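You operate a simulated robot arm through the tools that you are given. There is no shell and no other tool.

You run a simulated robot arm. Do the job below in one go: nothing can be reset, and whatever is moved stays where it is left.

JOB
Thread the leader through the mouth and close the guide to 32 mm.
Fine: open the guide to 40 mm first, push the leader home.

The check looks at the end state, three seconds after you hand in, the way a careful person would. Anything else that was tipped, shoved, dropped, spilled or broken makes it a failure.

ROBOT AND FRAMES
A 6-joint arm with a two-finger gripper, fixed in place. Base frame: the origin is on the floor under the middle of its stand, x ahead of it, y to its left, z up. Readings come in m, rad, newtons and seconds.
It reaches about 1.206 m from its shoulder. Its first joint turns from -2.897 to 2.897 rad. Payload 2.45 kg.
Tool frame: the origin (TCP) lies between the finger pads and is the grasp point; the fingertips stand 0.02 m ahead of it; z points along the fingers, y is the line along which they close. The gripper opens to 0.14 m; its body begins 0.168 m behind the TCP.
Orientation is told as [roll, pitch, yaw] about the base's x, y, z axes, in that order, counted from this pose: with the fingers straight down and closing along the base's y, the tool's x points along the base's -x, its y along +y and its z along -z.

CONTROLS
- The arm moves only by the tool arm_command. Its argument "series" is a list of rows, each a list of 3 entries, a list of its own where there are three numbers: the turn, a rotation vector about the tool's x, y, z in units of 90 degrees (1.0 is 90 degrees), then the shift along the tool's x, y, z in units of 500 mm (1.0 is 500 mm), then the opening in per cent of the stroke, from 0 (shut) to 100 (fully open). In form: [[[rx, ry, rz], [dx, dy, dz], fingers], ...]. A call has 1 to 20 rows; each row is the pose to reach, as a shift and turn from the pose commanded when the call began, along the tool's axes at that moment. A call with a number of a shift or a turn outside -1 to 1 is refused whole. Each row takes 0.2 s and may step no farther than 0.05 m and 0.15 rad from the row before; otherwise, or with a gripper value out of range, the whole call is refused. A pose out of reach is approached as far as the arm can. The call stops where the force on the tool passes 40 N (or 10 N more than at its start, if that is more) or the arm is blocked; 0.2 s more then pass. The fingers move at their own pace (about 0.045 m/s each) and stop on an object; they squeeze with about 44 N. The grip force told is the motor's: it shows also when the fingers shut on nothing. Time passes only in rows, and 0.2 s behind the last, so rows that repeat a pose let the fingers close. The reply holds the time, the measured pose of the TCP, the force on the tool along the base axes, the opening and the grip force, in the units named above and with some noise, with the torque about the TCP (base axes, N m) and any sound that the robot's microphone picked up.
- Cameras (640 x 400 px; columns grow to the right, rows downward): "scene" is fixed at [0.3912, 0.6499, 1.3593]; the picture's right is [-0.94, -0.34, 0.00], its down [-0.24, 0.66, -0.71] and it looks along [0.24, -0.67, -0.70] (base axes); focal length 214 px, centre (320, 200). "wrist" rides on the gripper at [0.078, 0.011, -0.209] in the tool frame; the picture's right is [-0.14, 0.99, 0.00], its down [-0.92, -0.13, -0.37] and it looks along [-0.37, -0.05, 0.93] (tool axes); focal length 280 px, centre (320, 200).
- grab_frame(camera): a new picture of that camera. The clock stands still meanwhile.
- probe_pixels(camera, pixels): for up to 12 pixels [column, row] of the newest picture of that camera ("zoom" is the newest enlarged one), the place [x, y, z] in the base frame of the surface seen there, good to about 0.002 m, but the place of the scene camera against the robot may be out by one fixed shift of up to 0.025 m in any direction. The clock stands still meanwhile.
- zoom(camera, box): a new picture of the part [left, top, right, bottom] of that camera's present view, enlarged. The clock stands still meanwhile.
- finish_job(): hands the job in; it is judged then, once.

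Leave the gripper open and the arm clear of the work at the hand-in unless told otherwise.

The tools are called after "Request:" by a JSON object that holds its "fn" and its "kwargs". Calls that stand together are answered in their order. arm_command: Moves the arm, as the interface text tells. Its arguments: {"type":"object","properties":{"series":{"type":"array"}},"required":["series"]} The other tools are called the same way: grab_frame (camera) takes a picture; probe_pixels (camera, pixels) gives the place of the surface under pixels of a picture; zoom (camera, box) takes an enlarged picture of a part of a camera's view; finish_job () hands the job in.

At the start:

```text
time_s: 0.0
position: [0.504, 0.4259, 1.0779]
ee_rot: [0.001, 0.0, 0.0]
force: [0.4, 0.0, 0.7]
ft_torque: [0.01, 0.0, 0.02]
opening: 0.1402
gripper_force: 0.0
```

scene: 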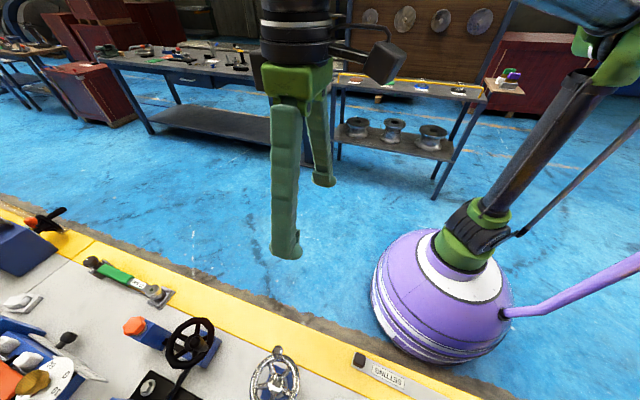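
wrist: 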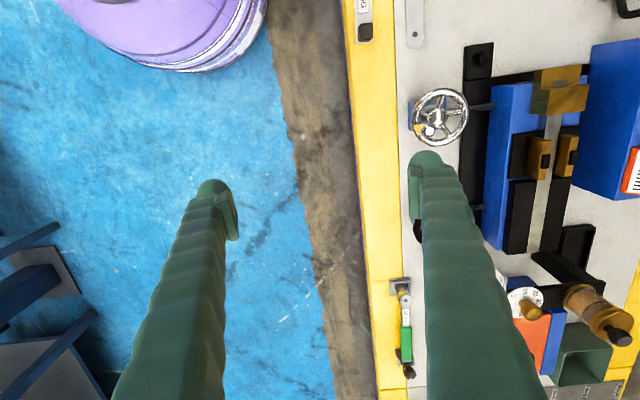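

The wrist picture shows a bench to the arm's left with a blue device at about (540,150), handwheels, and ochre guide jaws near (550,150). I'll take fresh pictures from both cameras and enlarge the bench part.

Request:
{"fn": "zoom", "kwargs": {"camera": "wrist", "box": [380, 0, 640, 200]}}

Request:
{"fn": "zoom", "kwargs": {"camera": "wrist", "box": [380, 200, 640, 400]}}

Request:
{"fn": "zoom", "kwargs": {"camera": "scene", "box": [0, 200, 320, 400]}}

```text
2.00 times, centred on (510, 100) of wrist
```

zoom: 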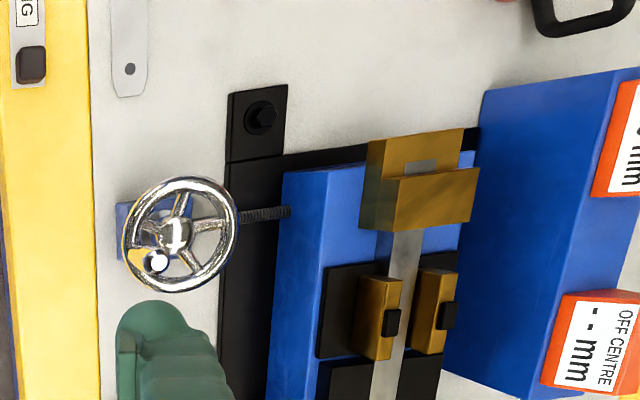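

```text
2.00 times, centred on (510, 300) of wrist
```

zoom: 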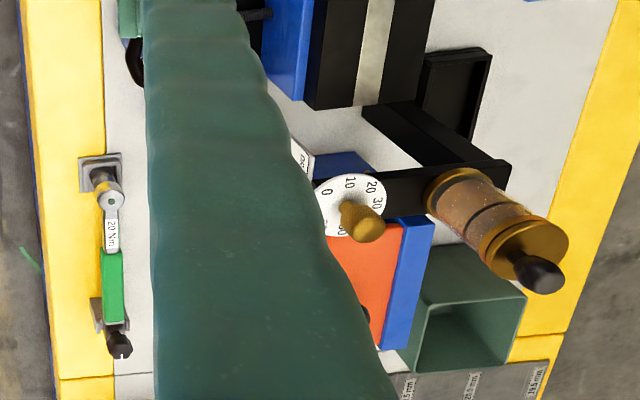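

```text
2.00 times, centred on (160, 300) of scene
```

zoom: 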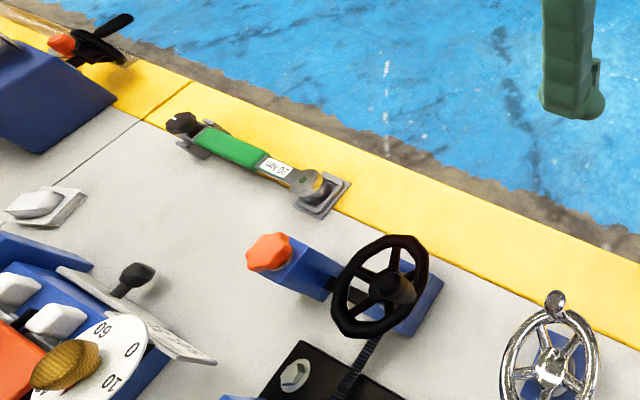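

I'll probe key points in the wrist picture to learn where things are: bench top, chrome wheel, ochre jaws, leader strip, digital readouts, dial, spool.

Request:
{"fn": "grab_frame", "kwargs": {"camera": "wrist"}}

Request:
{"fn": "probe_pixels", "kwargs": {"camera": "wrist", "pixels": [[438, 116], [400, 200], [560, 80], [535, 155], [567, 155], [552, 140], [546, 230], [625, 120], [525, 300], [600, 310], [570, 235], [590, 370]]}}

```text
taken
```

wrist: 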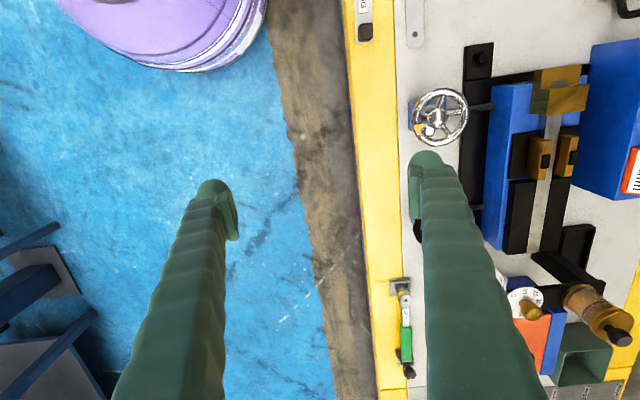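

```text
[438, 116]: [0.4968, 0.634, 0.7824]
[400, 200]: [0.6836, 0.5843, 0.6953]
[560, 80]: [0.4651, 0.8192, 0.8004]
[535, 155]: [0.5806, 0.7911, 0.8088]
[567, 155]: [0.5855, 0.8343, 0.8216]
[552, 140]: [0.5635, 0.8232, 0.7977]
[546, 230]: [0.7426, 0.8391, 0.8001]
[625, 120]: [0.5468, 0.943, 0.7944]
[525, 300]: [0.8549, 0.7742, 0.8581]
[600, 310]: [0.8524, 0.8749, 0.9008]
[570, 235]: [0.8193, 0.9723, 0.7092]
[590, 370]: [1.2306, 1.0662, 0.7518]
```

The bench top lies at z ≈ 0.70, with the device at x 0.4–0.9, y 0.6–0.95. I'll raise the arm and shift it over the bench, with nothing within 0.3 m below, to see everything with the wrist camera.

Request:
{"fn": "arm_command", "kwargs": {"series": [[[0, 0, 0], [0.01, 0.06, -0.03], 100], [[0, 0, 0], [0.02, 0.12, -0.06], 100], [[0, 0, 0], [0.03, 0.18, -0.09], 100], [[0, 0, 0], [0.04, 0.24, -0.12], 100], [[0, 0, 0], [0.05, 0.3, -0.15], 100], [[0, 0, 0], [0.06, 0.36, -0.18], 100], [[0, 0, 0], [0.07, 0.42, -0.21], 100], [[0, 0, 0], [0.08, 0.48, -0.24], 100], [[0, 0, 0], [0.09, 0.54, -0.24], 100], [[0, 0, 0], [0.1, 0.6, -0.24], 100], [[0, 0, 0], [0.1, 0.6, -0.24], 100]]}}

Request:
{"fn": "grab_frame", "kwargs": {"camera": "wrist"}}

Request:
{"fn": "grab_frame", "kwargs": {"camera": "scene"}}

```text
time_s: 2.4
position: [0.4515, 0.7252, 1.1991]
ee_rot: [0.002, -0.001, 0.0]
force: [0.2, -0.5, -0.6]
ft_torque: [0.0, -0.01, -0.01]
opening: 0.14
gripper_force: 0.1
```

```text
taken
```

wrist: 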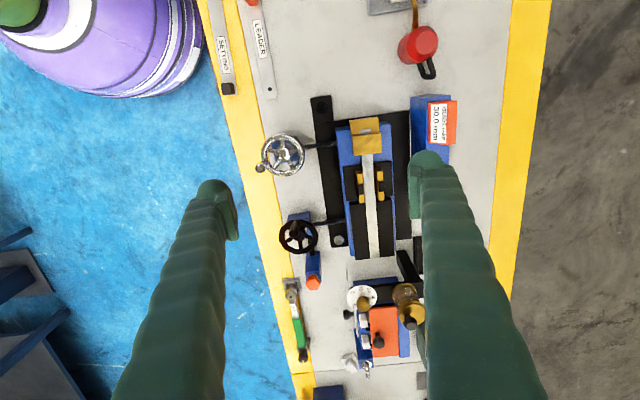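

```text
taken
```

scene: 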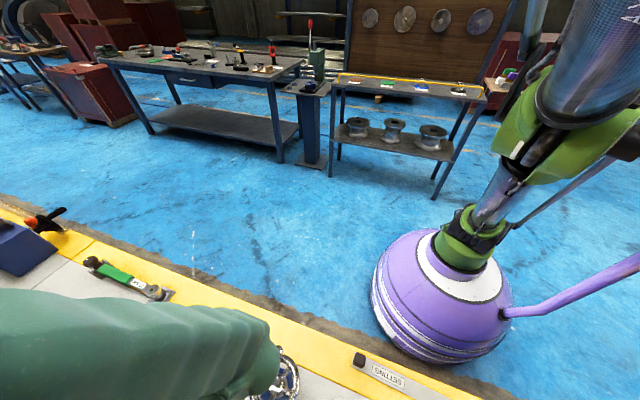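

Now I see the whole bench. I'll enlarge parts: the labels at top left (SETTING, LEADER), the central guide, the readout box on the right, and the lower controls.

Request:
{"fn": "zoom", "kwargs": {"camera": "wrist", "box": [200, 0, 360, 100]}}

Request:
{"fn": "zoom", "kwargs": {"camera": "wrist", "box": [250, 80, 490, 230]}}

Request:
{"fn": "zoom", "kwargs": {"camera": "wrist", "box": [260, 200, 420, 300]}}

Request:
{"fn": "zoom", "kwargs": {"camera": "wrist", "box": [270, 260, 494, 400]}}

Request:
{"fn": "zoom", "kwargs": {"camera": "wrist", "box": [350, 0, 510, 100]}}

Request:
{"fn": "zoom", "kwargs": {"camera": "wrist", "box": [390, 80, 486, 140]}}

```text
4.00 times, centred on (280, 50) of wrist
```

zoom: 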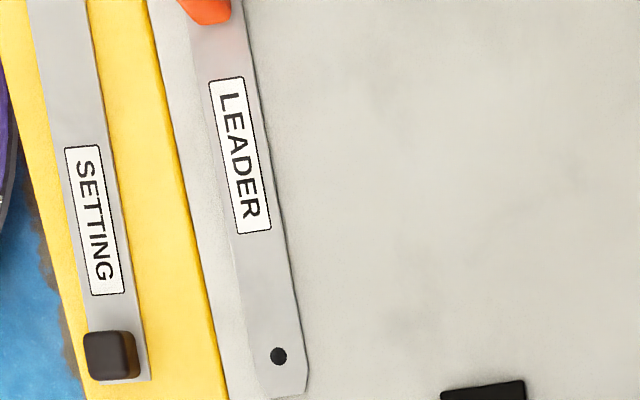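

```text
2.67 times, centred on (370, 155) of wrist
```

zoom: 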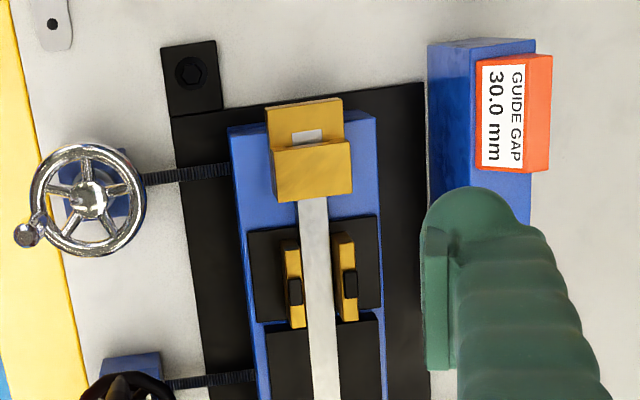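

```text
4.00 times, centred on (340, 250) of wrist
```

zoom: 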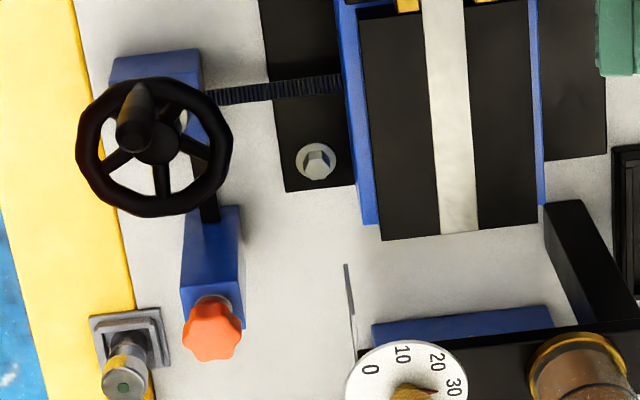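

```text
2.86 times, centred on (382, 330) of wrist
```

zoom: 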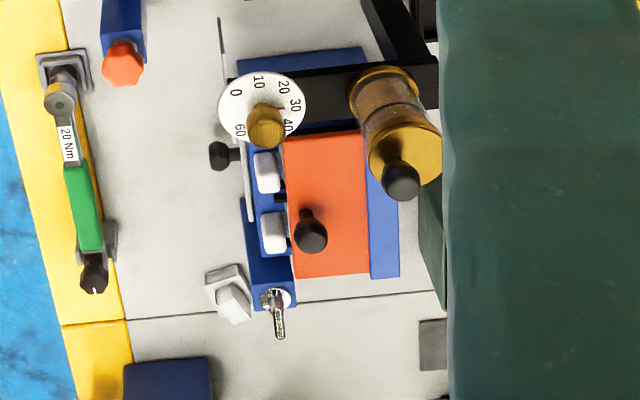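

```text
4.00 times, centred on (430, 50) of wrist
```

zoom: 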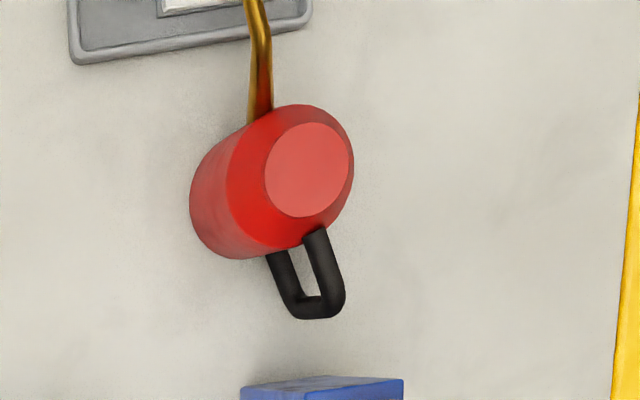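

```text
6.67 times, centred on (438, 110) of wrist
```

zoom: 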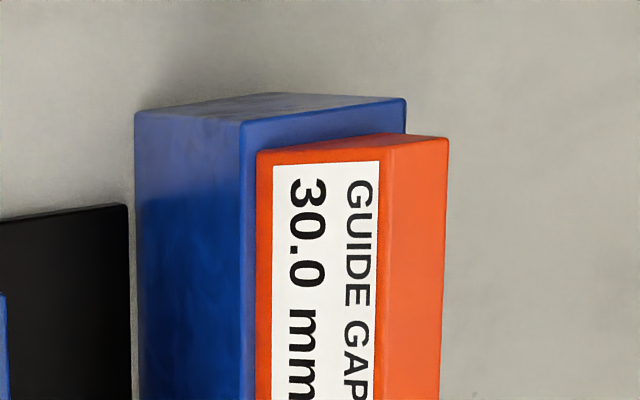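

The readout reads GUIDE GAP 30.0 mm now. I see a strip marked LEADER with an orange end and a SETTING strip. I'll move back in -x to see those better and the remaining bench.

Request:
{"fn": "arm_command", "kwargs": {"series": [[[0, 0, 0], [0.08, 0, 0], 100], [[0, 0, 0], [0.16, 0, 0], 100], [[0, 0, 0], [0.24, 0, 0], 100], [[0, 0, 0], [0.32, 0, 0], 100], [[0, 0, 0], [0.4, 0, 0], 100], [[0, 0, 0], [0.48, 0, 0], 100], [[0, 0, 0], [0.56, 0, 0], 100], [[0, 0, 0], [0.64, 0, 0], 100], [[0, 0, 0], [0.64, 0, 0], 100]]}}

Request:
{"fn": "grab_frame", "kwargs": {"camera": "wrist"}}

Request:
{"fn": "grab_frame", "kwargs": {"camera": "scene"}}

```text
time_s: 4.4
position: [0.132, 0.725, 1.2014]
ee_rot: [0.0, 0.0, 0.0]
force: [0.1, -0.6, -0.4]
ft_torque: [-0.01, 0.02, -0.02]
opening: 0.14
gripper_force: 0.0
```

```text
taken
```

wrist: 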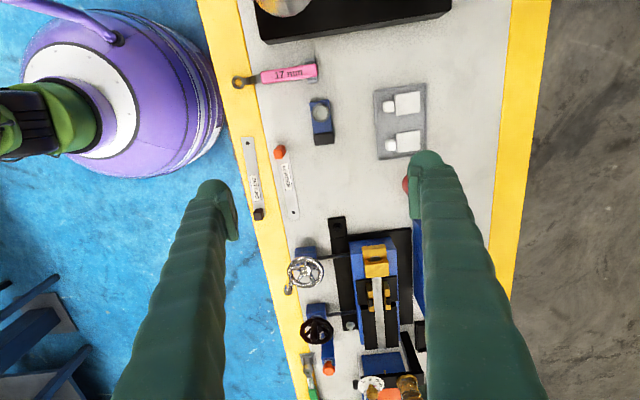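

```text
taken
```

scene: 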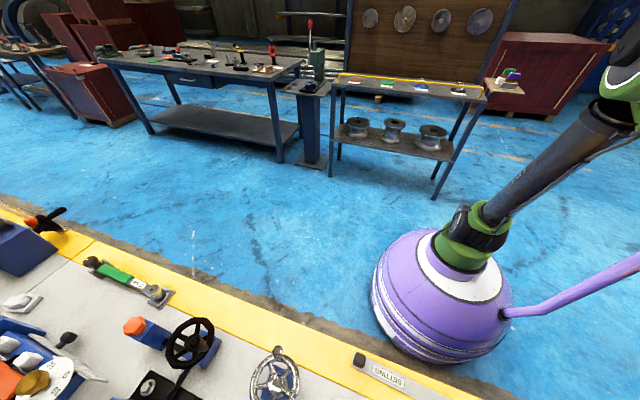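

Request:
{"fn": "zoom", "kwargs": {"camera": "wrist", "box": [220, 120, 348, 200]}}

Request:
{"fn": "zoom", "kwargs": {"camera": "wrist", "box": [280, 200, 440, 300]}}

Request:
{"fn": "zoom", "kwargs": {"camera": "wrist", "box": [280, 290, 440, 390]}}

Request:
{"fn": "zoom", "kwargs": {"camera": "scene", "box": [0, 250, 240, 400]}}

Request:
{"fn": "zoom", "kwargs": {"camera": "scene", "box": [200, 300, 420, 400]}}

```text
5.00 times, centred on (284, 160) of wrist
```

zoom: 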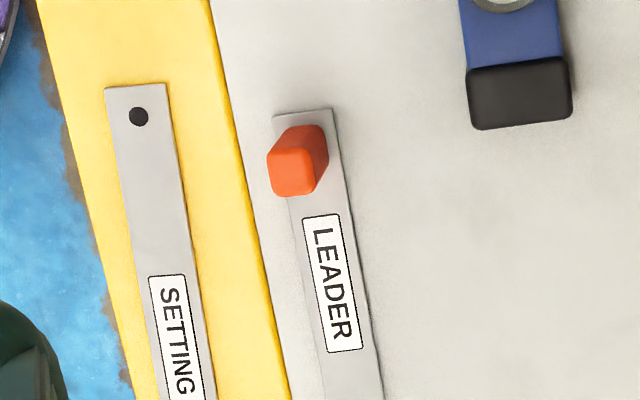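

```text
4.00 times, centred on (360, 250) of wrist
```

zoom: 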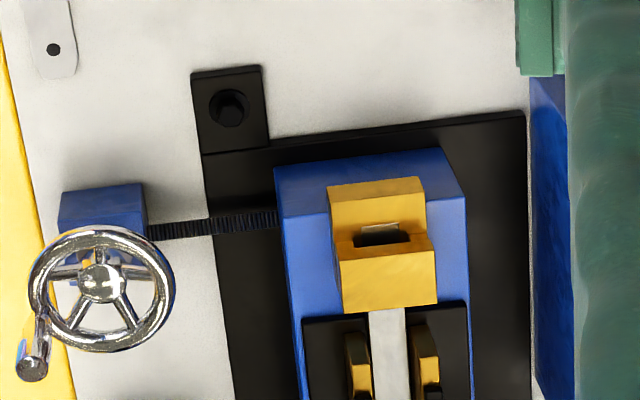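

```text
4.00 times, centred on (360, 340) of wrist
```

zoom: 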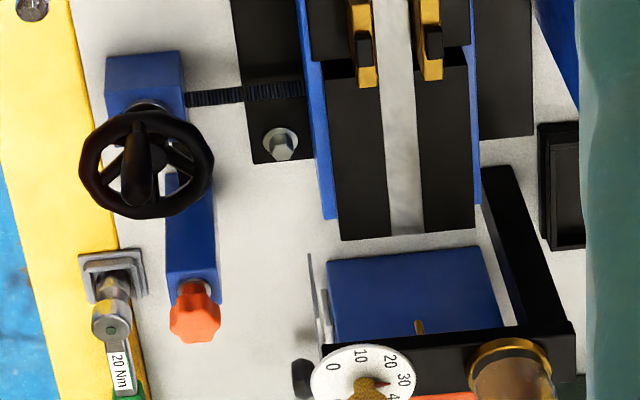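

```text
2.67 times, centred on (120, 325) of scene
```

zoom: 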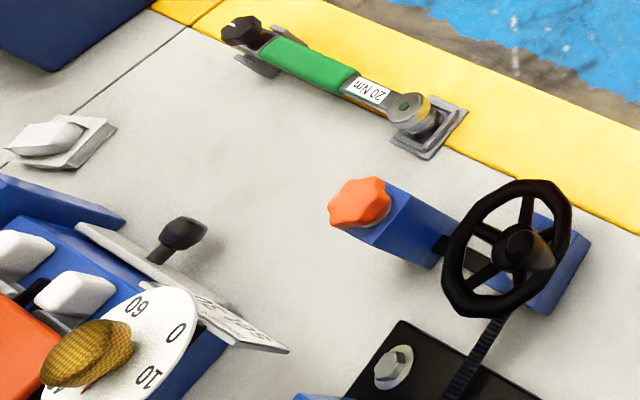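

```text
2.91 times, centred on (310, 350) of scene
```

zoom: 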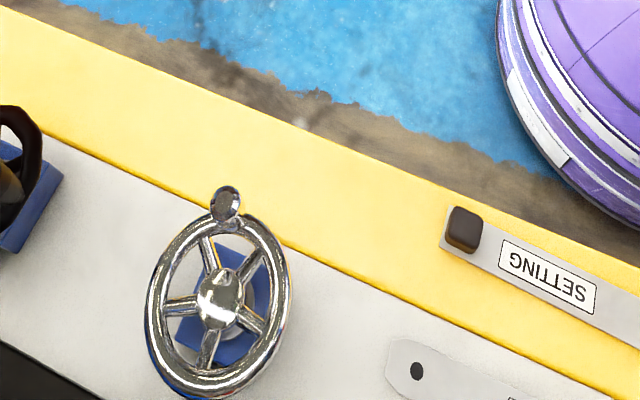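

The wheels each have a screw into the guide; the black one has an orange clamp knob beside it. There is a tilted text plate near the dial facing the aisle. I'll move the arm to the aisle side, tilting the camera toward the bench, to read it.

Request:
{"fn": "arm_command", "kwargs": {"series": [[[-0.035, 0, 0], [-0.072, -0.048, 0.015], 100], [[-0.07, 0, 0], [-0.144, -0.096, 0.03], 100], [[-0.105, 0, 0], [-0.216, -0.144, 0.045], 100], [[-0.14, 0, 0], [-0.288, -0.192, 0.06], 100], [[-0.175, 0, 0], [-0.36, -0.24, 0.075], 100], [[-0.21, 0, 0], [-0.432, -0.288, 0.09], 100], [[-0.245, 0, 0], [-0.504, -0.336, 0.105], 100], [[-0.28, 0, 0], [-0.576, -0.384, 0.12], 100], [[-0.315, 0, 0], [-0.648, -0.432, 0.135], 100], [[-0.35, 0, 0], [-0.72, -0.48, 0.15], 100], [[-0.385, 0, 0], [-0.792, -0.528, 0.165], 100], [[-0.42, 0, 0], [-0.864, -0.576, 0.18], 100], [[-0.45, 0, 0], [-0.936, -0.624, 0.195], 100], [[-0.45, 0, 0], [-0.936, -0.624, 0.195], 100]]}}

Request:
{"fn": "grab_frame", "kwargs": {"camera": "wrist"}}

```text
time_s: 7.4
position: [0.6017, 0.4155, 1.1005]
ee_rot: [0.708, 0.0, 0.0]
force: [-0.3, 0.8, 0.5]
ft_torque: [-0.02, 0.0, 0.01]
opening: 0.1402
gripper_force: 0.1
```

```text
taken
```

wrist: 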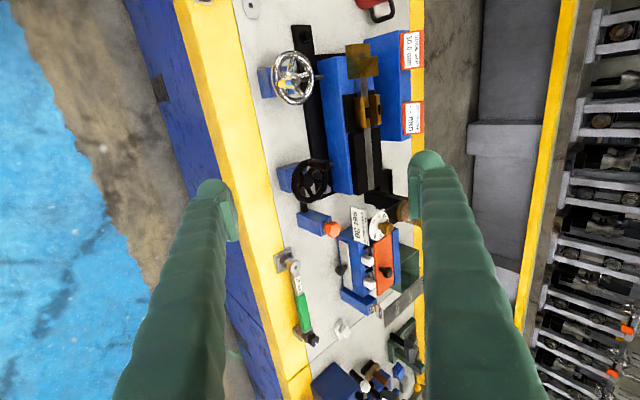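

Request:
{"fn": "zoom", "kwargs": {"camera": "wrist", "box": [320, 190, 416, 250]}}

Request:
{"fn": "zoom", "kwargs": {"camera": "wrist", "box": [260, 30, 388, 110]}}

Request:
{"fn": "zoom", "kwargs": {"camera": "wrist", "box": [260, 140, 420, 240]}}

Request:
{"fn": "zoom", "kwargs": {"camera": "wrist", "box": [340, 20, 436, 80]}}

Request:
{"fn": "zoom", "kwargs": {"camera": "wrist", "box": [290, 220, 418, 300]}}

Request:
{"fn": "zoom", "kwargs": {"camera": "wrist", "box": [340, 80, 436, 140]}}

```text
6.67 times, centred on (368, 220) of wrist
```

zoom: 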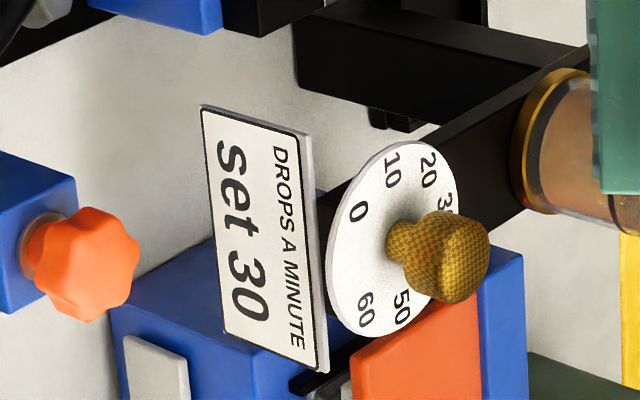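

```text
5.00 times, centred on (324, 70) of wrist
```

zoom: 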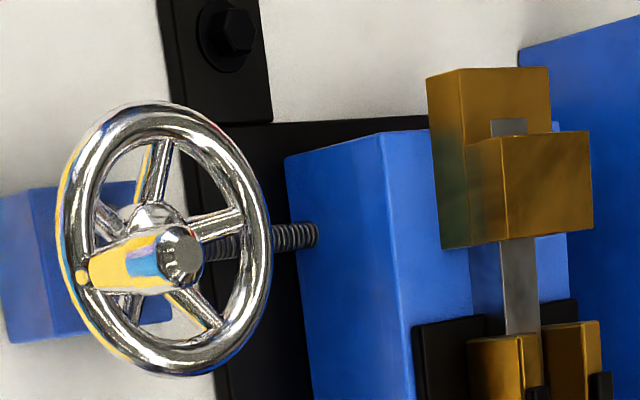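

```text
4.00 times, centred on (340, 190) of wrist
```

zoom: 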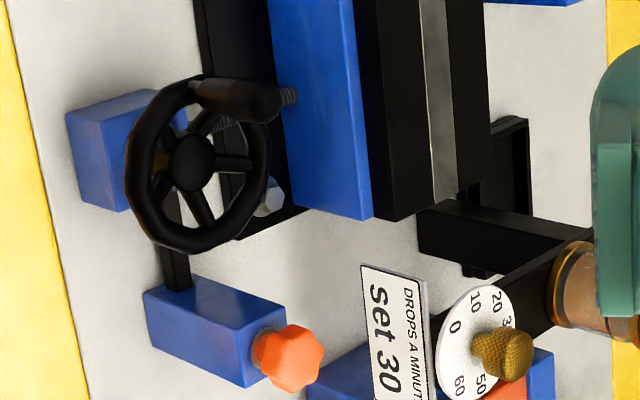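

```text
6.67 times, centred on (388, 50) of wrist
```

zoom: 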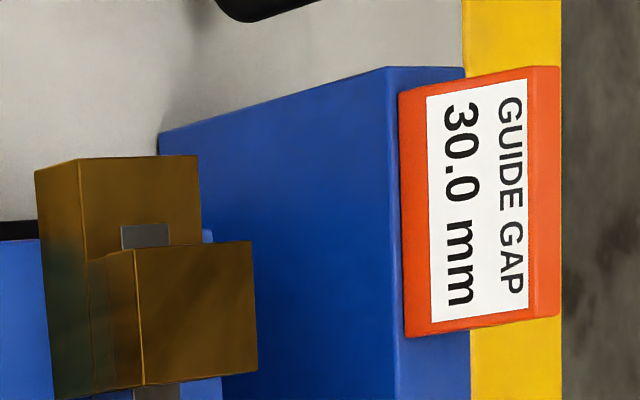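

```text
5.00 times, centred on (354, 260) of wrist
```

zoom: 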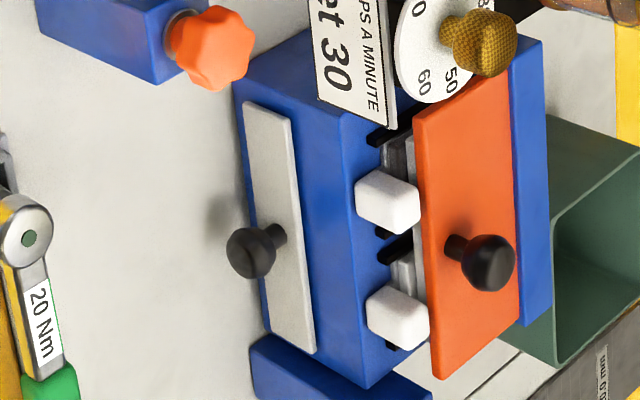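

```text
6.67 times, centred on (388, 110) of wrist
```

zoom: 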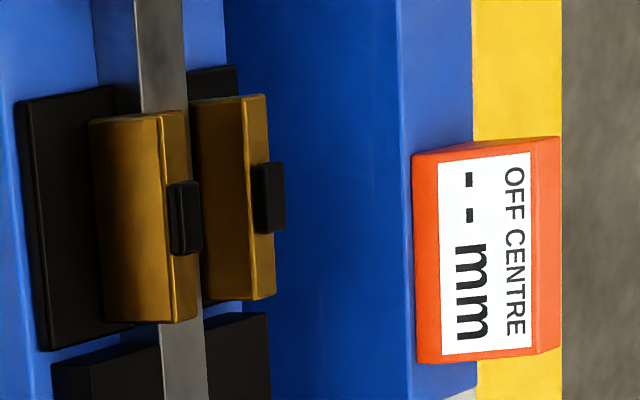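

The plate is for a drip oiler ("set 30 drops a minute") – not my job. Now I measure the two wheels, probing in an enlarged view of the chrome one and then the black one.

Request:
{"fn": "zoom", "kwargs": {"camera": "wrist", "box": [254, 40, 334, 90]}}

Request:
{"fn": "probe_pixels", "kwargs": {"camera": "zoom", "pixels": [[320, 100], [130, 280], [300, 540], [480, 330], [290, 345], [200, 400], [360, 330], [90, 380], [540, 300], [600, 290], [60, 300], [330, 230]]}}

```text
8.00 times, centred on (294, 65) of wrist
```

zoom: 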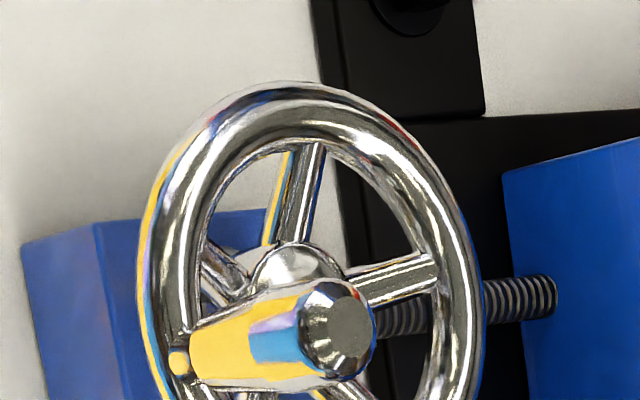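

```text
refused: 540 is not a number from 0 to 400
```

Request:
{"fn": "zoom", "kwargs": {"camera": "wrist", "box": [250, 48, 346, 108]}}

```text
6.67 times, centred on (298, 78) of wrist
```

zoom: 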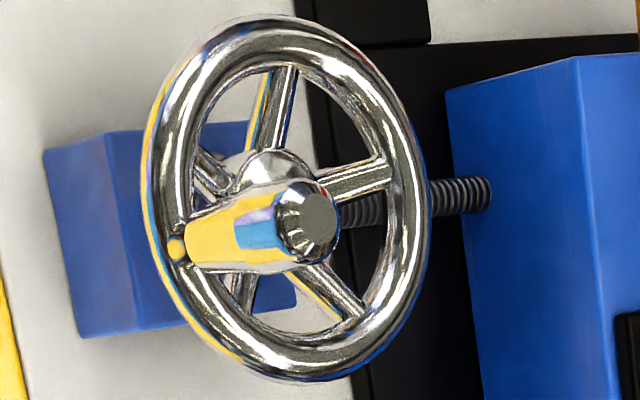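

Request:
{"fn": "probe_pixels", "kwargs": {"camera": "zoom", "pixels": [[270, 38], [165, 150], [200, 300], [310, 360], [410, 240], [375, 100], [270, 165], [240, 220], [310, 220], [460, 195], [90, 220], [520, 180]]}}

Request:
{"fn": "zoom", "kwargs": {"camera": "wrist", "box": [270, 150, 366, 210]}}

```text
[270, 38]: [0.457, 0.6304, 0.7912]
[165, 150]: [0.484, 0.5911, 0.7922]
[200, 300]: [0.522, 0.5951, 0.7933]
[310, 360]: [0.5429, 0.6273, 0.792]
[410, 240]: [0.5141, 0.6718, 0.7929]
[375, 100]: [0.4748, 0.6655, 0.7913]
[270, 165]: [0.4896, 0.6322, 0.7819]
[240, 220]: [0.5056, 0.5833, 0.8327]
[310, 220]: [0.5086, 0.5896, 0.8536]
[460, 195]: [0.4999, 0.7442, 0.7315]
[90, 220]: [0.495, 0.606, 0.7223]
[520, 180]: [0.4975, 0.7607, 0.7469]
```

```text
6.67 times, centred on (318, 180) of wrist
```

zoom: 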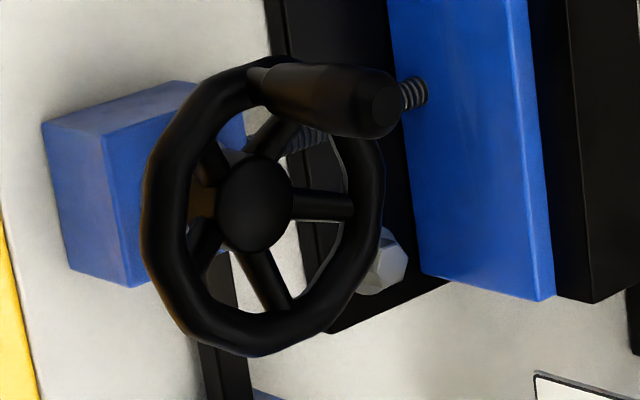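

The chrome wheel lies flat (rim at z ≈ 0.792, centre ≈ (0.500, 0.631)), with an upright crank handle. Now I probe the black wheel.

Request:
{"fn": "probe_pixels", "kwargs": {"camera": "zoom", "pixels": [[220, 80], [160, 190], [190, 310], [290, 335], [370, 230], [350, 140], [255, 195], [300, 90], [380, 110], [415, 92], [130, 150], [385, 255]]}}

Request:
{"fn": "zoom", "kwargs": {"camera": "wrist", "box": [290, 190, 370, 240]}}

```text
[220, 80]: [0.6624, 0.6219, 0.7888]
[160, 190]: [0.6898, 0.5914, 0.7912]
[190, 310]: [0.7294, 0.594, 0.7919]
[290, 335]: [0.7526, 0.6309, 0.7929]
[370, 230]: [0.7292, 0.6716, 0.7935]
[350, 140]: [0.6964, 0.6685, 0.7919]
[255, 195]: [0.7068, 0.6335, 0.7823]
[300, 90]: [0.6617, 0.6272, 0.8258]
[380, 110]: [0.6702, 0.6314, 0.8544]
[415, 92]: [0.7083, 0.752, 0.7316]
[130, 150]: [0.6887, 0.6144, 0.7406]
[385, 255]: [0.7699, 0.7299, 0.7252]
```

```text
8.00 times, centred on (330, 215) of wrist
```

zoom: 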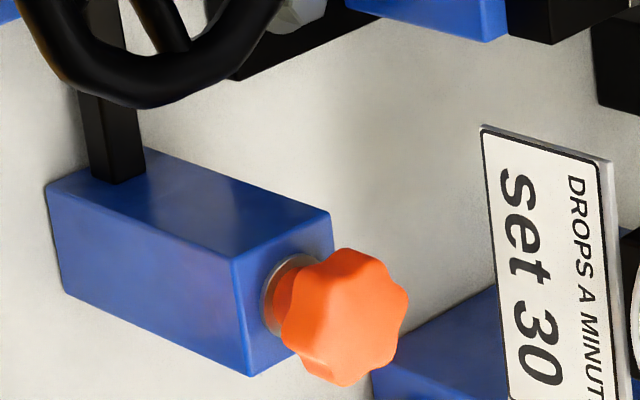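

The black wheel is the same make, centre ≈ (0.708, 0.631), with a lock block and orange knob beside it. Next I go back over the bench and look down at the guide from its mouth end.

Request:
{"fn": "arm_command", "kwargs": {"series": [[[0.0375, 0, 0], [0.0417, 0.0433, 0.048], 100], [[0.075, 0, 0], [0.0833, 0.0867, 0.096], 100], [[0.1125, 0, 0], [0.125, 0.13, 0.144], 100], [[0.15, 0, 0], [0.1667, 0.1733, 0.192], 100], [[0.1875, 0, 0], [0.2083, 0.2167, 0.24], 100], [[0.225, 0, 0], [0.25, 0.26, 0.288], 100], [[0.2625, 0, 0], [0.2917, 0.3033, 0.336], 100], [[0.3, 0, 0], [0.3333, 0.3467, 0.384], 100], [[0.3375, 0, 0], [0.375, 0.39, 0.432], 100], [[0.375, 0, 0], [0.4167, 0.4333, 0.48], 100], [[0.4125, 0, 0], [0.4583, 0.4767, 0.528], 100], [[0.45, 0, 0], [0.5, 0.52, 0.576], 100], [[0.45, 0, 0], [0.5, 0.52, 0.576], 100]]}}

Request:
{"fn": "grab_frame", "kwargs": {"camera": "wrist"}}

```text
time_s: 10.2
position: [0.349, 0.7997, 1.0514]
ee_rot: [0.0, -0.001, 0.0]
force: [0.6, 0.1, 0.5]
ft_torque: [0.04, 0.0, -0.03]
opening: 0.1399
gripper_force: 0.0
```

```text
taken
```

wrist: 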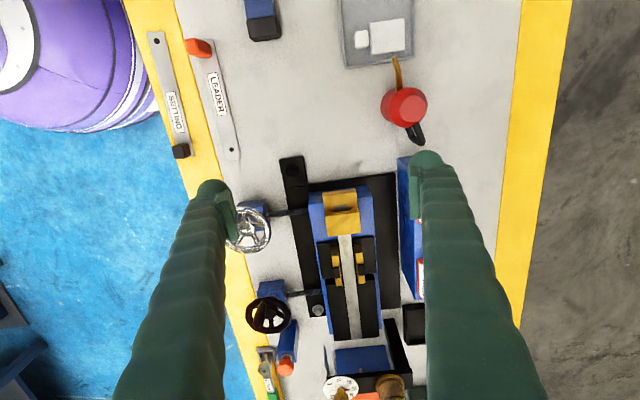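

Request:
{"fn": "zoom", "kwargs": {"camera": "wrist", "box": [296, 170, 408, 240]}}

Request:
{"fn": "probe_pixels", "kwargs": {"camera": "zoom", "pixels": [[150, 140], [330, 120], [165, 180], [345, 165], [170, 230], [250, 190], [350, 300], [280, 380], [190, 380], [380, 380], [100, 250], [440, 250]]}}

Request:
{"fn": "zoom", "kwargs": {"camera": "wrist", "box": [296, 230, 408, 300]}}

```text
5.71 times, centred on (352, 205) of wrist
```

zoom: 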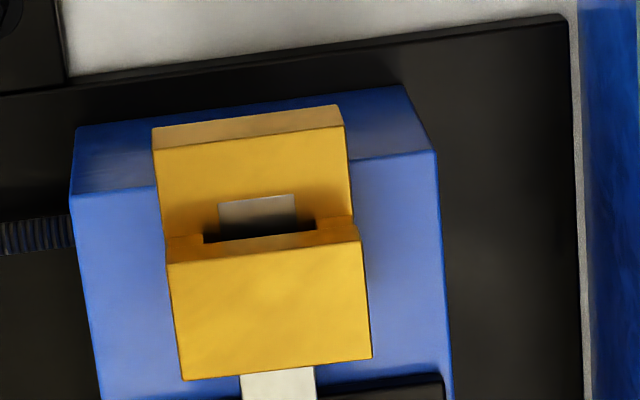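

```text
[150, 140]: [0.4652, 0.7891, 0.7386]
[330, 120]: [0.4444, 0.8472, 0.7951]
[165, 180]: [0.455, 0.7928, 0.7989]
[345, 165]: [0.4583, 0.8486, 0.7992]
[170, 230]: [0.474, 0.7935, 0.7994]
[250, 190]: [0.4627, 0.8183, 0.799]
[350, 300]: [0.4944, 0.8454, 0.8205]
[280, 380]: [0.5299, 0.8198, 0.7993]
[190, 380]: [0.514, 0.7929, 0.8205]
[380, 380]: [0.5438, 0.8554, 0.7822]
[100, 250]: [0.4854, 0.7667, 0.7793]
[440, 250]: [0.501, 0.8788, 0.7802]
```

```text
5.71 times, centred on (352, 265) of wrist
```

zoom: 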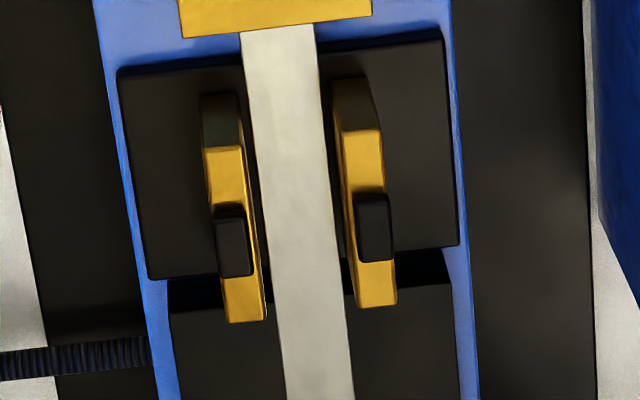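

The mouth is the ochre block with a slot at about (355,205); the leader must go in along +x over its apron (z ≈ 0.799). I'll probe the slot and jaws further, then the leader.

Request:
{"fn": "probe_pixels", "kwargs": {"camera": "zoom", "pixels": [[225, 170], [240, 310], [345, 150], [355, 290], [235, 230], [370, 220], [160, 150], [420, 120], [230, 350], [390, 350], [290, 200], [320, 350]]}}

Request:
{"fn": "zoom", "kwargs": {"camera": "wrist", "box": [328, 190, 376, 220]}}

Request:
{"fn": "probe_pixels", "kwargs": {"camera": "zoom", "pixels": [[130, 165], [330, 150], [130, 210], [330, 180], [145, 150], [350, 120], [100, 225], [370, 190], [200, 120], [230, 180], [270, 195], [230, 215]]}}

Request:
{"fn": "zoom", "kwargs": {"camera": "wrist", "box": [140, 20, 268, 100]}}

Request:
{"fn": "zoom", "kwargs": {"camera": "wrist", "box": [140, 90, 268, 170]}}

```text
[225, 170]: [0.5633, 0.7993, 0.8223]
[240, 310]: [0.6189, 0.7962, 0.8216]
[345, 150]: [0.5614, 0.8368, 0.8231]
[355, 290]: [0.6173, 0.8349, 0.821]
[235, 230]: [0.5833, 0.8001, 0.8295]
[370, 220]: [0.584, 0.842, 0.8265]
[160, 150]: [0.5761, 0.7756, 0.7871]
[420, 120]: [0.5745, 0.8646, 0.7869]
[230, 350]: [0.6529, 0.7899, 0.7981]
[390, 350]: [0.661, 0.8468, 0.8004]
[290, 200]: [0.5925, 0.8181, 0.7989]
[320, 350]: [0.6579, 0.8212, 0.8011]
```

```text
13.33 times, centred on (352, 205) of wrist
```

zoom: 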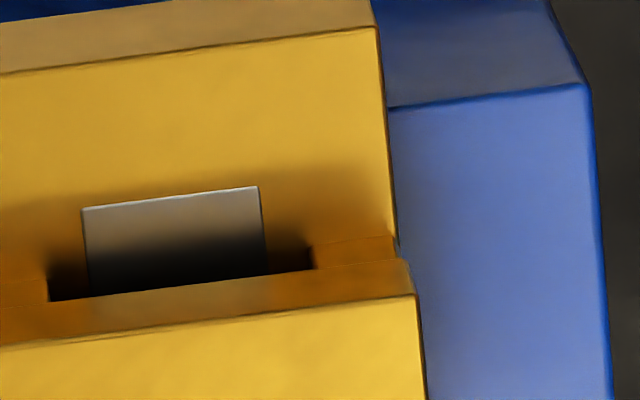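

```text
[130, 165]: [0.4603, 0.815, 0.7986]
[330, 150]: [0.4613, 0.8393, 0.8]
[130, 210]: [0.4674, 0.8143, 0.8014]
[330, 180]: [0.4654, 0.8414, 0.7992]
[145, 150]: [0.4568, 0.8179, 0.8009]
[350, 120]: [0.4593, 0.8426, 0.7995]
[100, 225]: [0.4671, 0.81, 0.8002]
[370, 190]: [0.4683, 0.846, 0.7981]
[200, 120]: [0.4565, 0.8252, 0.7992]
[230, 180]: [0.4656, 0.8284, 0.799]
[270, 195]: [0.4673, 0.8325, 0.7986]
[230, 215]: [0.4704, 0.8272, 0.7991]
```

```text
5.00 times, centred on (204, 60) of wrist
```

zoom: 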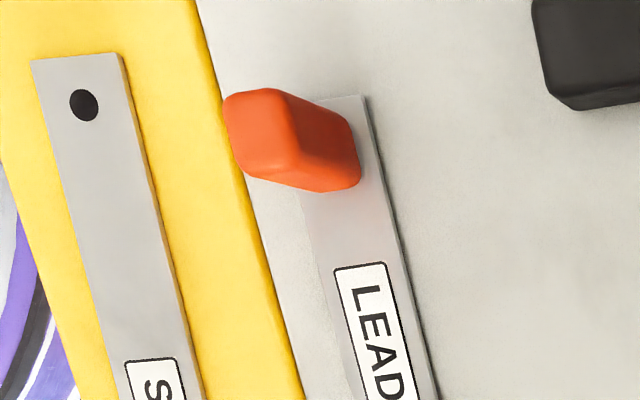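

```text
5.00 times, centred on (204, 130) of wrist
```

zoom: 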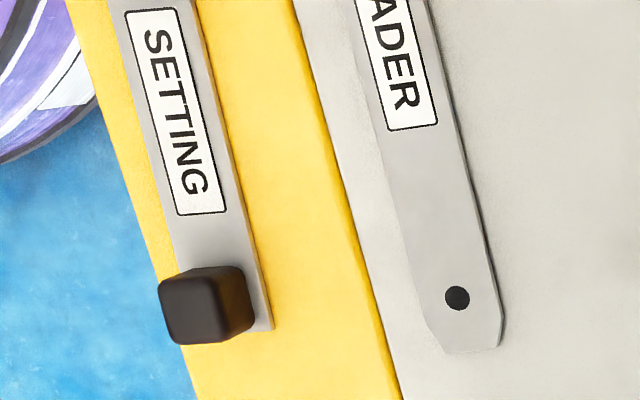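

I probe the leader strip now (orange grip end, tip with hole, edges), and the red can beside the guide so I know what to keep clear of.

Request:
{"fn": "probe_pixels", "kwargs": {"camera": "zoom", "pixels": [[457, 298], [445, 350], [495, 345], [425, 318], [503, 315], [350, 20], [432, 20], [400, 200], [475, 190], [205, 290], [270, 325], [520, 320]]}}

Request:
{"fn": "zoom", "kwargs": {"camera": "wrist", "box": [140, 20, 268, 100]}}

Request:
{"fn": "probe_pixels", "kwargs": {"camera": "zoom", "pixels": [[335, 98], [362, 98], [262, 95], [235, 115], [250, 150], [285, 165], [320, 130], [345, 160], [300, 175], [380, 200], [310, 200], [400, 160]]}}

Request:
{"fn": "probe_pixels", "kwargs": {"camera": "wrist", "pixels": [[405, 105], [415, 125], [397, 75], [380, 40], [412, 180], [345, 330], [370, 330], [345, 360], [408, 320], [300, 260], [292, 180], [262, 20]]}}

```text
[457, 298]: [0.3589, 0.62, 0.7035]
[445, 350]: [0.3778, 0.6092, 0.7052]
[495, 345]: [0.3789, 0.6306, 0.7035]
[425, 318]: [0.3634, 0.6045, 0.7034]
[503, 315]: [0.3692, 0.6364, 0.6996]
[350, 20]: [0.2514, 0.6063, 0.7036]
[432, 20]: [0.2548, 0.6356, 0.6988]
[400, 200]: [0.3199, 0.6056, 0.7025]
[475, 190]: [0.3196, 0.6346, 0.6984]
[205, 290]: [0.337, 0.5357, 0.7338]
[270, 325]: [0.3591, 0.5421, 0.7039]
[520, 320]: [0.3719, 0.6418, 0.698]
```

```text
5.00 times, centred on (204, 60) of wrist
```

zoom: 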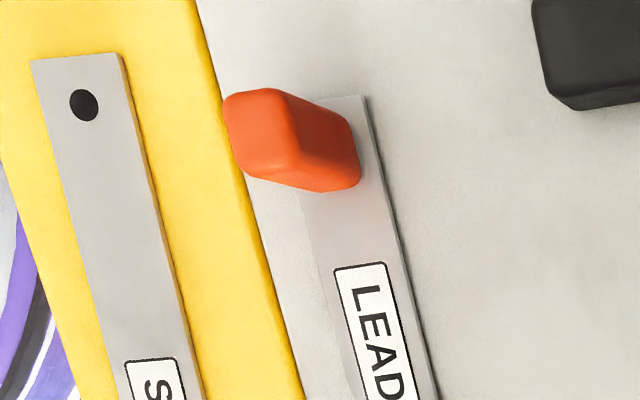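

```text
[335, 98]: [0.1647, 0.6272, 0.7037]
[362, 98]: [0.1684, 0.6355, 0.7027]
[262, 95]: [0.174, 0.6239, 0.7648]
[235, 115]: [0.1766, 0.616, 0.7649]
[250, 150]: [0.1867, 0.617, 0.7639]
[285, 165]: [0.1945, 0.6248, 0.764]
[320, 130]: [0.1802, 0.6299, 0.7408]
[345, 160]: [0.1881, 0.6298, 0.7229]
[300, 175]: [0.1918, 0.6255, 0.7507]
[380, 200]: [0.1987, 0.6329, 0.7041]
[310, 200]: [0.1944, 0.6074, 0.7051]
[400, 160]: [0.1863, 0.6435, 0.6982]
```

```text
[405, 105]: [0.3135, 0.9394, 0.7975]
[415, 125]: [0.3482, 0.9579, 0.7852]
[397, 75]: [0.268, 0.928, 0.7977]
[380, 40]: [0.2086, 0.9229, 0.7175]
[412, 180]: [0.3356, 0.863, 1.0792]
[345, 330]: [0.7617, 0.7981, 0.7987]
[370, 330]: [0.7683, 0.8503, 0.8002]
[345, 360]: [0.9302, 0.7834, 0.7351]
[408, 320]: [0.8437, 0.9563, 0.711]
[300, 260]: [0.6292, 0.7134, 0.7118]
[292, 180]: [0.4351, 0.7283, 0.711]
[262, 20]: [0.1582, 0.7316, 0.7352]
```

The leader is 30 mm wide, 5 mm thick, ~215 mm long, lying along x at y ≈ 0.62, with its orange grip at x ≈ 0.185 and top z ≈ 0.764. The gap is only 30 mm now, so the guide must first be opened. I'll move above the chrome wheel to measure its crank handle.

Request:
{"fn": "arm_command", "kwargs": {"series": [[[0, 0, 0], [-0.04, -0.068, 0.008], 100], [[0, 0, 0], [-0.08, -0.136, 0.016], 100], [[0, 0, 0], [-0.12, -0.204, 0.024], 100], [[0, 0, 0], [-0.16, -0.272, 0.032], 100], [[0, 0, 0], [-0.2, -0.34, 0.04], 100], [[0, 0, 0], [-0.2, -0.34, 0.04], 100]]}}

Request:
{"fn": "grab_frame", "kwargs": {"camera": "wrist"}}

Request:
{"fn": "zoom", "kwargs": {"camera": "wrist", "box": [250, 130, 378, 210]}}

```text
time_s: 11.6
position: [0.4536, 0.6279, 1.0312]
ee_rot: [-0.001, 0.0, -0.001]
force: [-0.1, 0.3, -1.1]
ft_torque: [0.0, -0.01, -0.01]
opening: 0.1402
gripper_force: 0.0
```

```text
taken
```

wrist: 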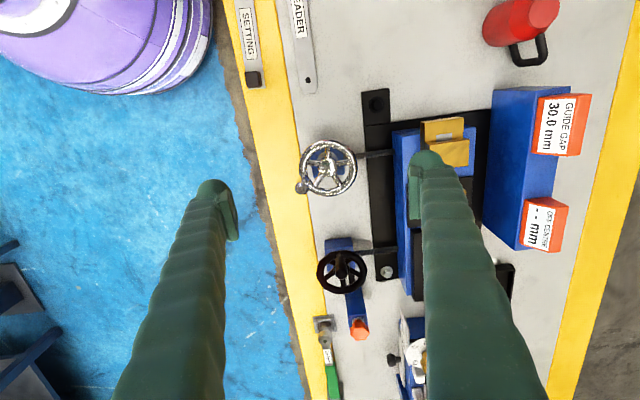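

```text
5.00 times, centred on (314, 170) of wrist
```

zoom: 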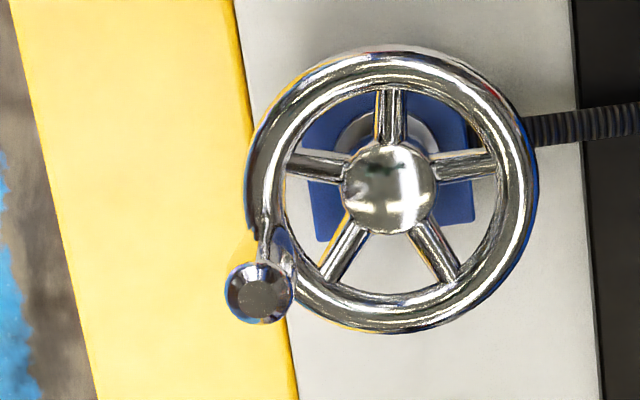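

Good: from this pose both readouts are visible (GUIDE GAP 30.0 mm at (555,125)). I probe the crank handle and wheel in this zoomed picture.

Request:
{"fn": "probe_pixels", "kwargs": {"camera": "zoom", "pixels": [[260, 298], [235, 298], [285, 300], [260, 270], [260, 320], [390, 190], [390, 68], [395, 312], [262, 180], [515, 200], [265, 245], [283, 260]]}}

Request:
{"fn": "zoom", "kwargs": {"camera": "wrist", "box": [290, 220, 418, 300]}}

Request:
{"fn": "probe_pixels", "kwargs": {"camera": "zoom", "pixels": [[250, 190], [230, 240], [240, 265], [250, 285], [270, 245], [150, 260], [260, 350], [360, 250], [480, 260], [355, 530], [350, 380], [345, 350]]}}

```text
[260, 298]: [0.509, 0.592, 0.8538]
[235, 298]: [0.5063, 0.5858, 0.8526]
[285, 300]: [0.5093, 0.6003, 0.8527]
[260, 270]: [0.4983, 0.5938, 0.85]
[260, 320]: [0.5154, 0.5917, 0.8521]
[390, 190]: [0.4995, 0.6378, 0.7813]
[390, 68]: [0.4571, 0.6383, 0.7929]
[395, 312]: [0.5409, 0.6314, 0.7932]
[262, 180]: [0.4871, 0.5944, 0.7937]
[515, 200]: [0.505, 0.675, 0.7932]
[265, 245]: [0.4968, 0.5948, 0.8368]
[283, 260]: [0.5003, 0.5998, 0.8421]
```

```text
5.00 times, centred on (354, 260) of wrist
```

zoom: 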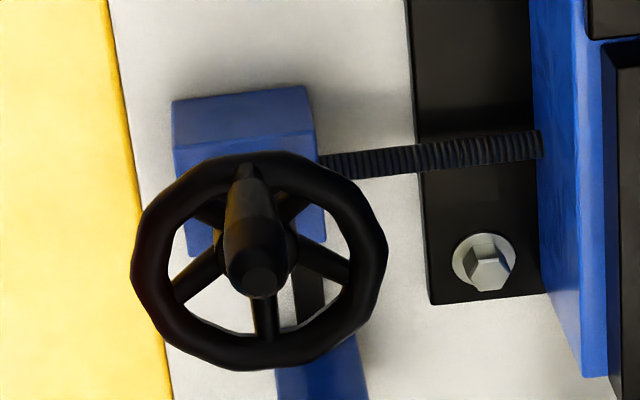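

```text
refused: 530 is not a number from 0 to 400
```

Crank handle top is at ≈ (0.508, 0.592, 0.854), wheel centre ≈ (0.499, 0.633). I'll lower the half-open gripper around the crank handle (TCP z 0.835) without closing, then check with the camera.

Request:
{"fn": "arm_command", "kwargs": {"series": [[[0, 0, 0], [-0.056, -0.0366, 0.04], 45], [[0, 0, 0], [-0.112, -0.0732, 0.08], 45], [[0, 0, 0], [-0.112, -0.0732, 0.14], 45], [[0, 0, 0], [-0.112, -0.0732, 0.2], 45], [[0, 0, 0], [-0.112, -0.0732, 0.26], 45], [[0, 0, 0], [-0.112, -0.0732, 0.3], 45], [[0, 0, 0], [-0.112, -0.0732, 0.3], 45]]}}

Request:
{"fn": "grab_frame", "kwargs": {"camera": "wrist"}}

Request:
{"fn": "grab_frame", "kwargs": {"camera": "scene"}}

```text
time_s: 13.2
position: [0.5083, 0.5917, 0.8795]
ee_rot: [0.001, 0.0, -0.001]
force: [0.1, 1.1, -0.1]
ft_torque: [0.03, 0.01, -0.01]
opening: 0.0629
gripper_force: 0.1
```

```text
taken
```

wrist: 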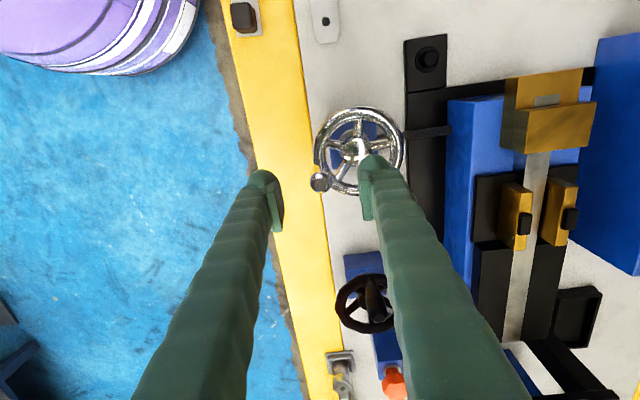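

```text
taken
```

scene: 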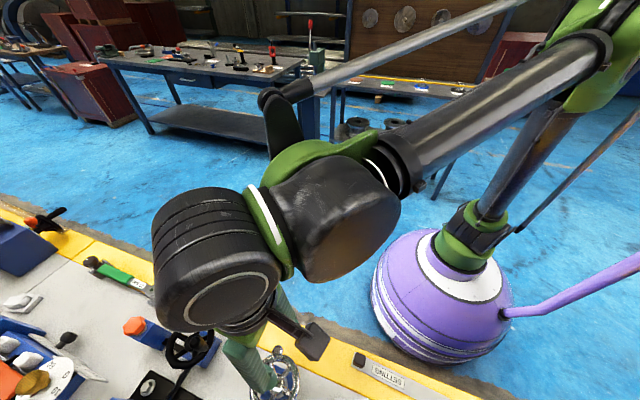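

The handle at (319,182) sits centred between the fingertips. I lower 45 mm more and close on it.

Request:
{"fn": "arm_command", "kwargs": {"series": [[[0, 0, 0], [0, 0, 0.045], 45], [[0, 0, 0], [0, 0, 0.088], 45], [[0, 0, 0], [0, 0, 0.088], 30], [[0, 0, 0], [0, 0, 0.088], 0], [[0, 0, 0], [0, 0, 0.088], 0], [[0, 0, 0], [0, 0, 0.088], 0], [[0, 0, 0], [0, 0, 0.088], 0]]}}

Request:
{"fn": "grab_frame", "kwargs": {"camera": "wrist"}}

```text
time_s: 14.8
position: [0.5064, 0.5932, 0.8364]
ee_rot: [0.002, -0.001, 0.001]
force: [-3.9, 18.8, -0.8]
ft_torque: [0.2, 0.02, 0.03]
opening: 0.0192
gripper_force: 44.2
```

```text
taken
```

wrist: 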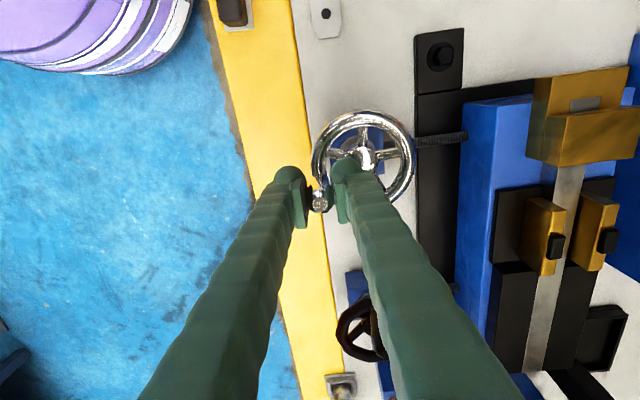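

Gripped: opening 19.2 mm, grip 44 N. I'll make a small trial turn of the chrome wheel: 30° counter-clockwise (seen from above) along the arc, watching force.

Request:
{"fn": "arm_command", "kwargs": {"series": [[[0, 0, 0], [-0.0068, 0.0019, 0], 0], [[0, 0, 0], [-0.0134, 0.0043, 0], 0], [[0, 0, 0], [-0.0198, 0.0073, 0], 0]]}}

```text
time_s: 15.6
position: [0.5164, 0.596, 0.8375]
ee_rot: [-0.001, -0.002, 0.0]
force: [-9.6, 19.0, -14.2]
ft_torque: [0.22, 0.26, 0.01]
opening: 0.0189
gripper_force: 44.1
```

Request:
{"fn": "grab_frame", "kwargs": {"camera": "wrist"}}

Request:
{"fn": "zoom", "kwargs": {"camera": "wrist", "box": [270, 90, 430, 190]}}

```text
taken
```

wrist: 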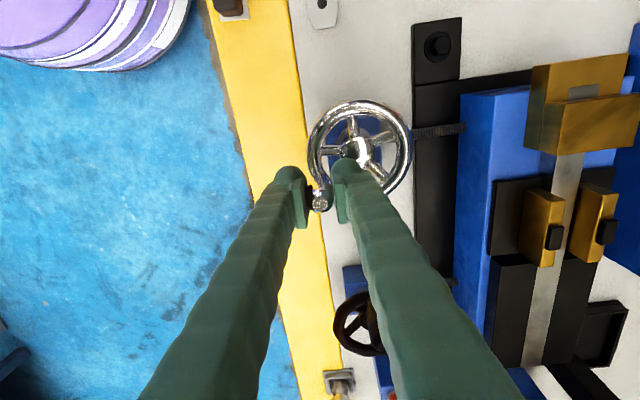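

```text
4.00 times, centred on (350, 140) of wrist
```

zoom: 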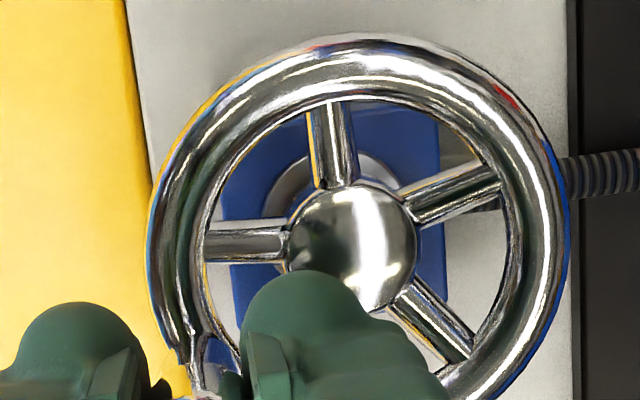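

The wheel does turn (spokes rotated about 15°). There's a steady 19 N pull in +y, so I shift the path 1.5 mm in +y and go on to 30°.

Request:
{"fn": "arm_command", "kwargs": {"series": [[[0, 0, 0], [-0.0061, 0.0066, 0], 0], [[0, 0, 0], [-0.0119, 0.0107, 0], 0], [[0, 0, 0], [-0.0172, 0.0152, 0], 0]]}}

```text
time_s: 16.4
position: [0.5276, 0.6023, 0.8366]
ee_rot: [0.0, 0.0, -0.002]
force: [-1.4, -1.2, -6.8]
ft_torque: [0.0, 0.18, -0.03]
opening: 0.0189
gripper_force: 43.6
```

Forces nearly vanished, so the arc is now right. I continue to 90°.

Request:
{"fn": "arm_command", "kwargs": {"series": [[[0, 0, 0], [-0.0095, 0.0105, 0], 0], [[0, 0, 0], [-0.017, 0.0224, 0], 0], [[0, 0, 0], [-0.0223, 0.0355, 0], 0]]}}

```text
time_s: 17.2
position: [0.5378, 0.6211, 0.8368]
ee_rot: [0.001, -0.003, -0.002]
force: [30.9, -13.7, 3.3]
ft_torque: [-0.11, -0.22, -0.02]
opening: 0.0187
gripper_force: 44.3
```

There is ~33 N outward pull, so the handle's circle is a bit larger than I assumed. I correct by ~3 mm outward and go on a further 27°.

Request:
{"fn": "arm_command", "kwargs": {"series": [[[0, 0, 0], [-0.0074, 0.0092, 0], 0], [[0, 0, 0], [-0.0087, 0.024, 0], 0], [[0, 0, 0], [-0.0074, 0.0388, 0], 0]]}}

```text
time_s: 18.1
position: [0.5414, 0.6353, 0.8365]
ee_rot: [-0.008, 0.001, -0.003]
force: [10.2, -20.8, 2.9]
ft_torque: [-0.29, -0.46, -0.04]
opening: 0.0188
gripper_force: 44.1
stopped in row 3: the force on the tool passed its limit at 47 N (the readings are from after the stop); the commanded pose is now the measured one
```

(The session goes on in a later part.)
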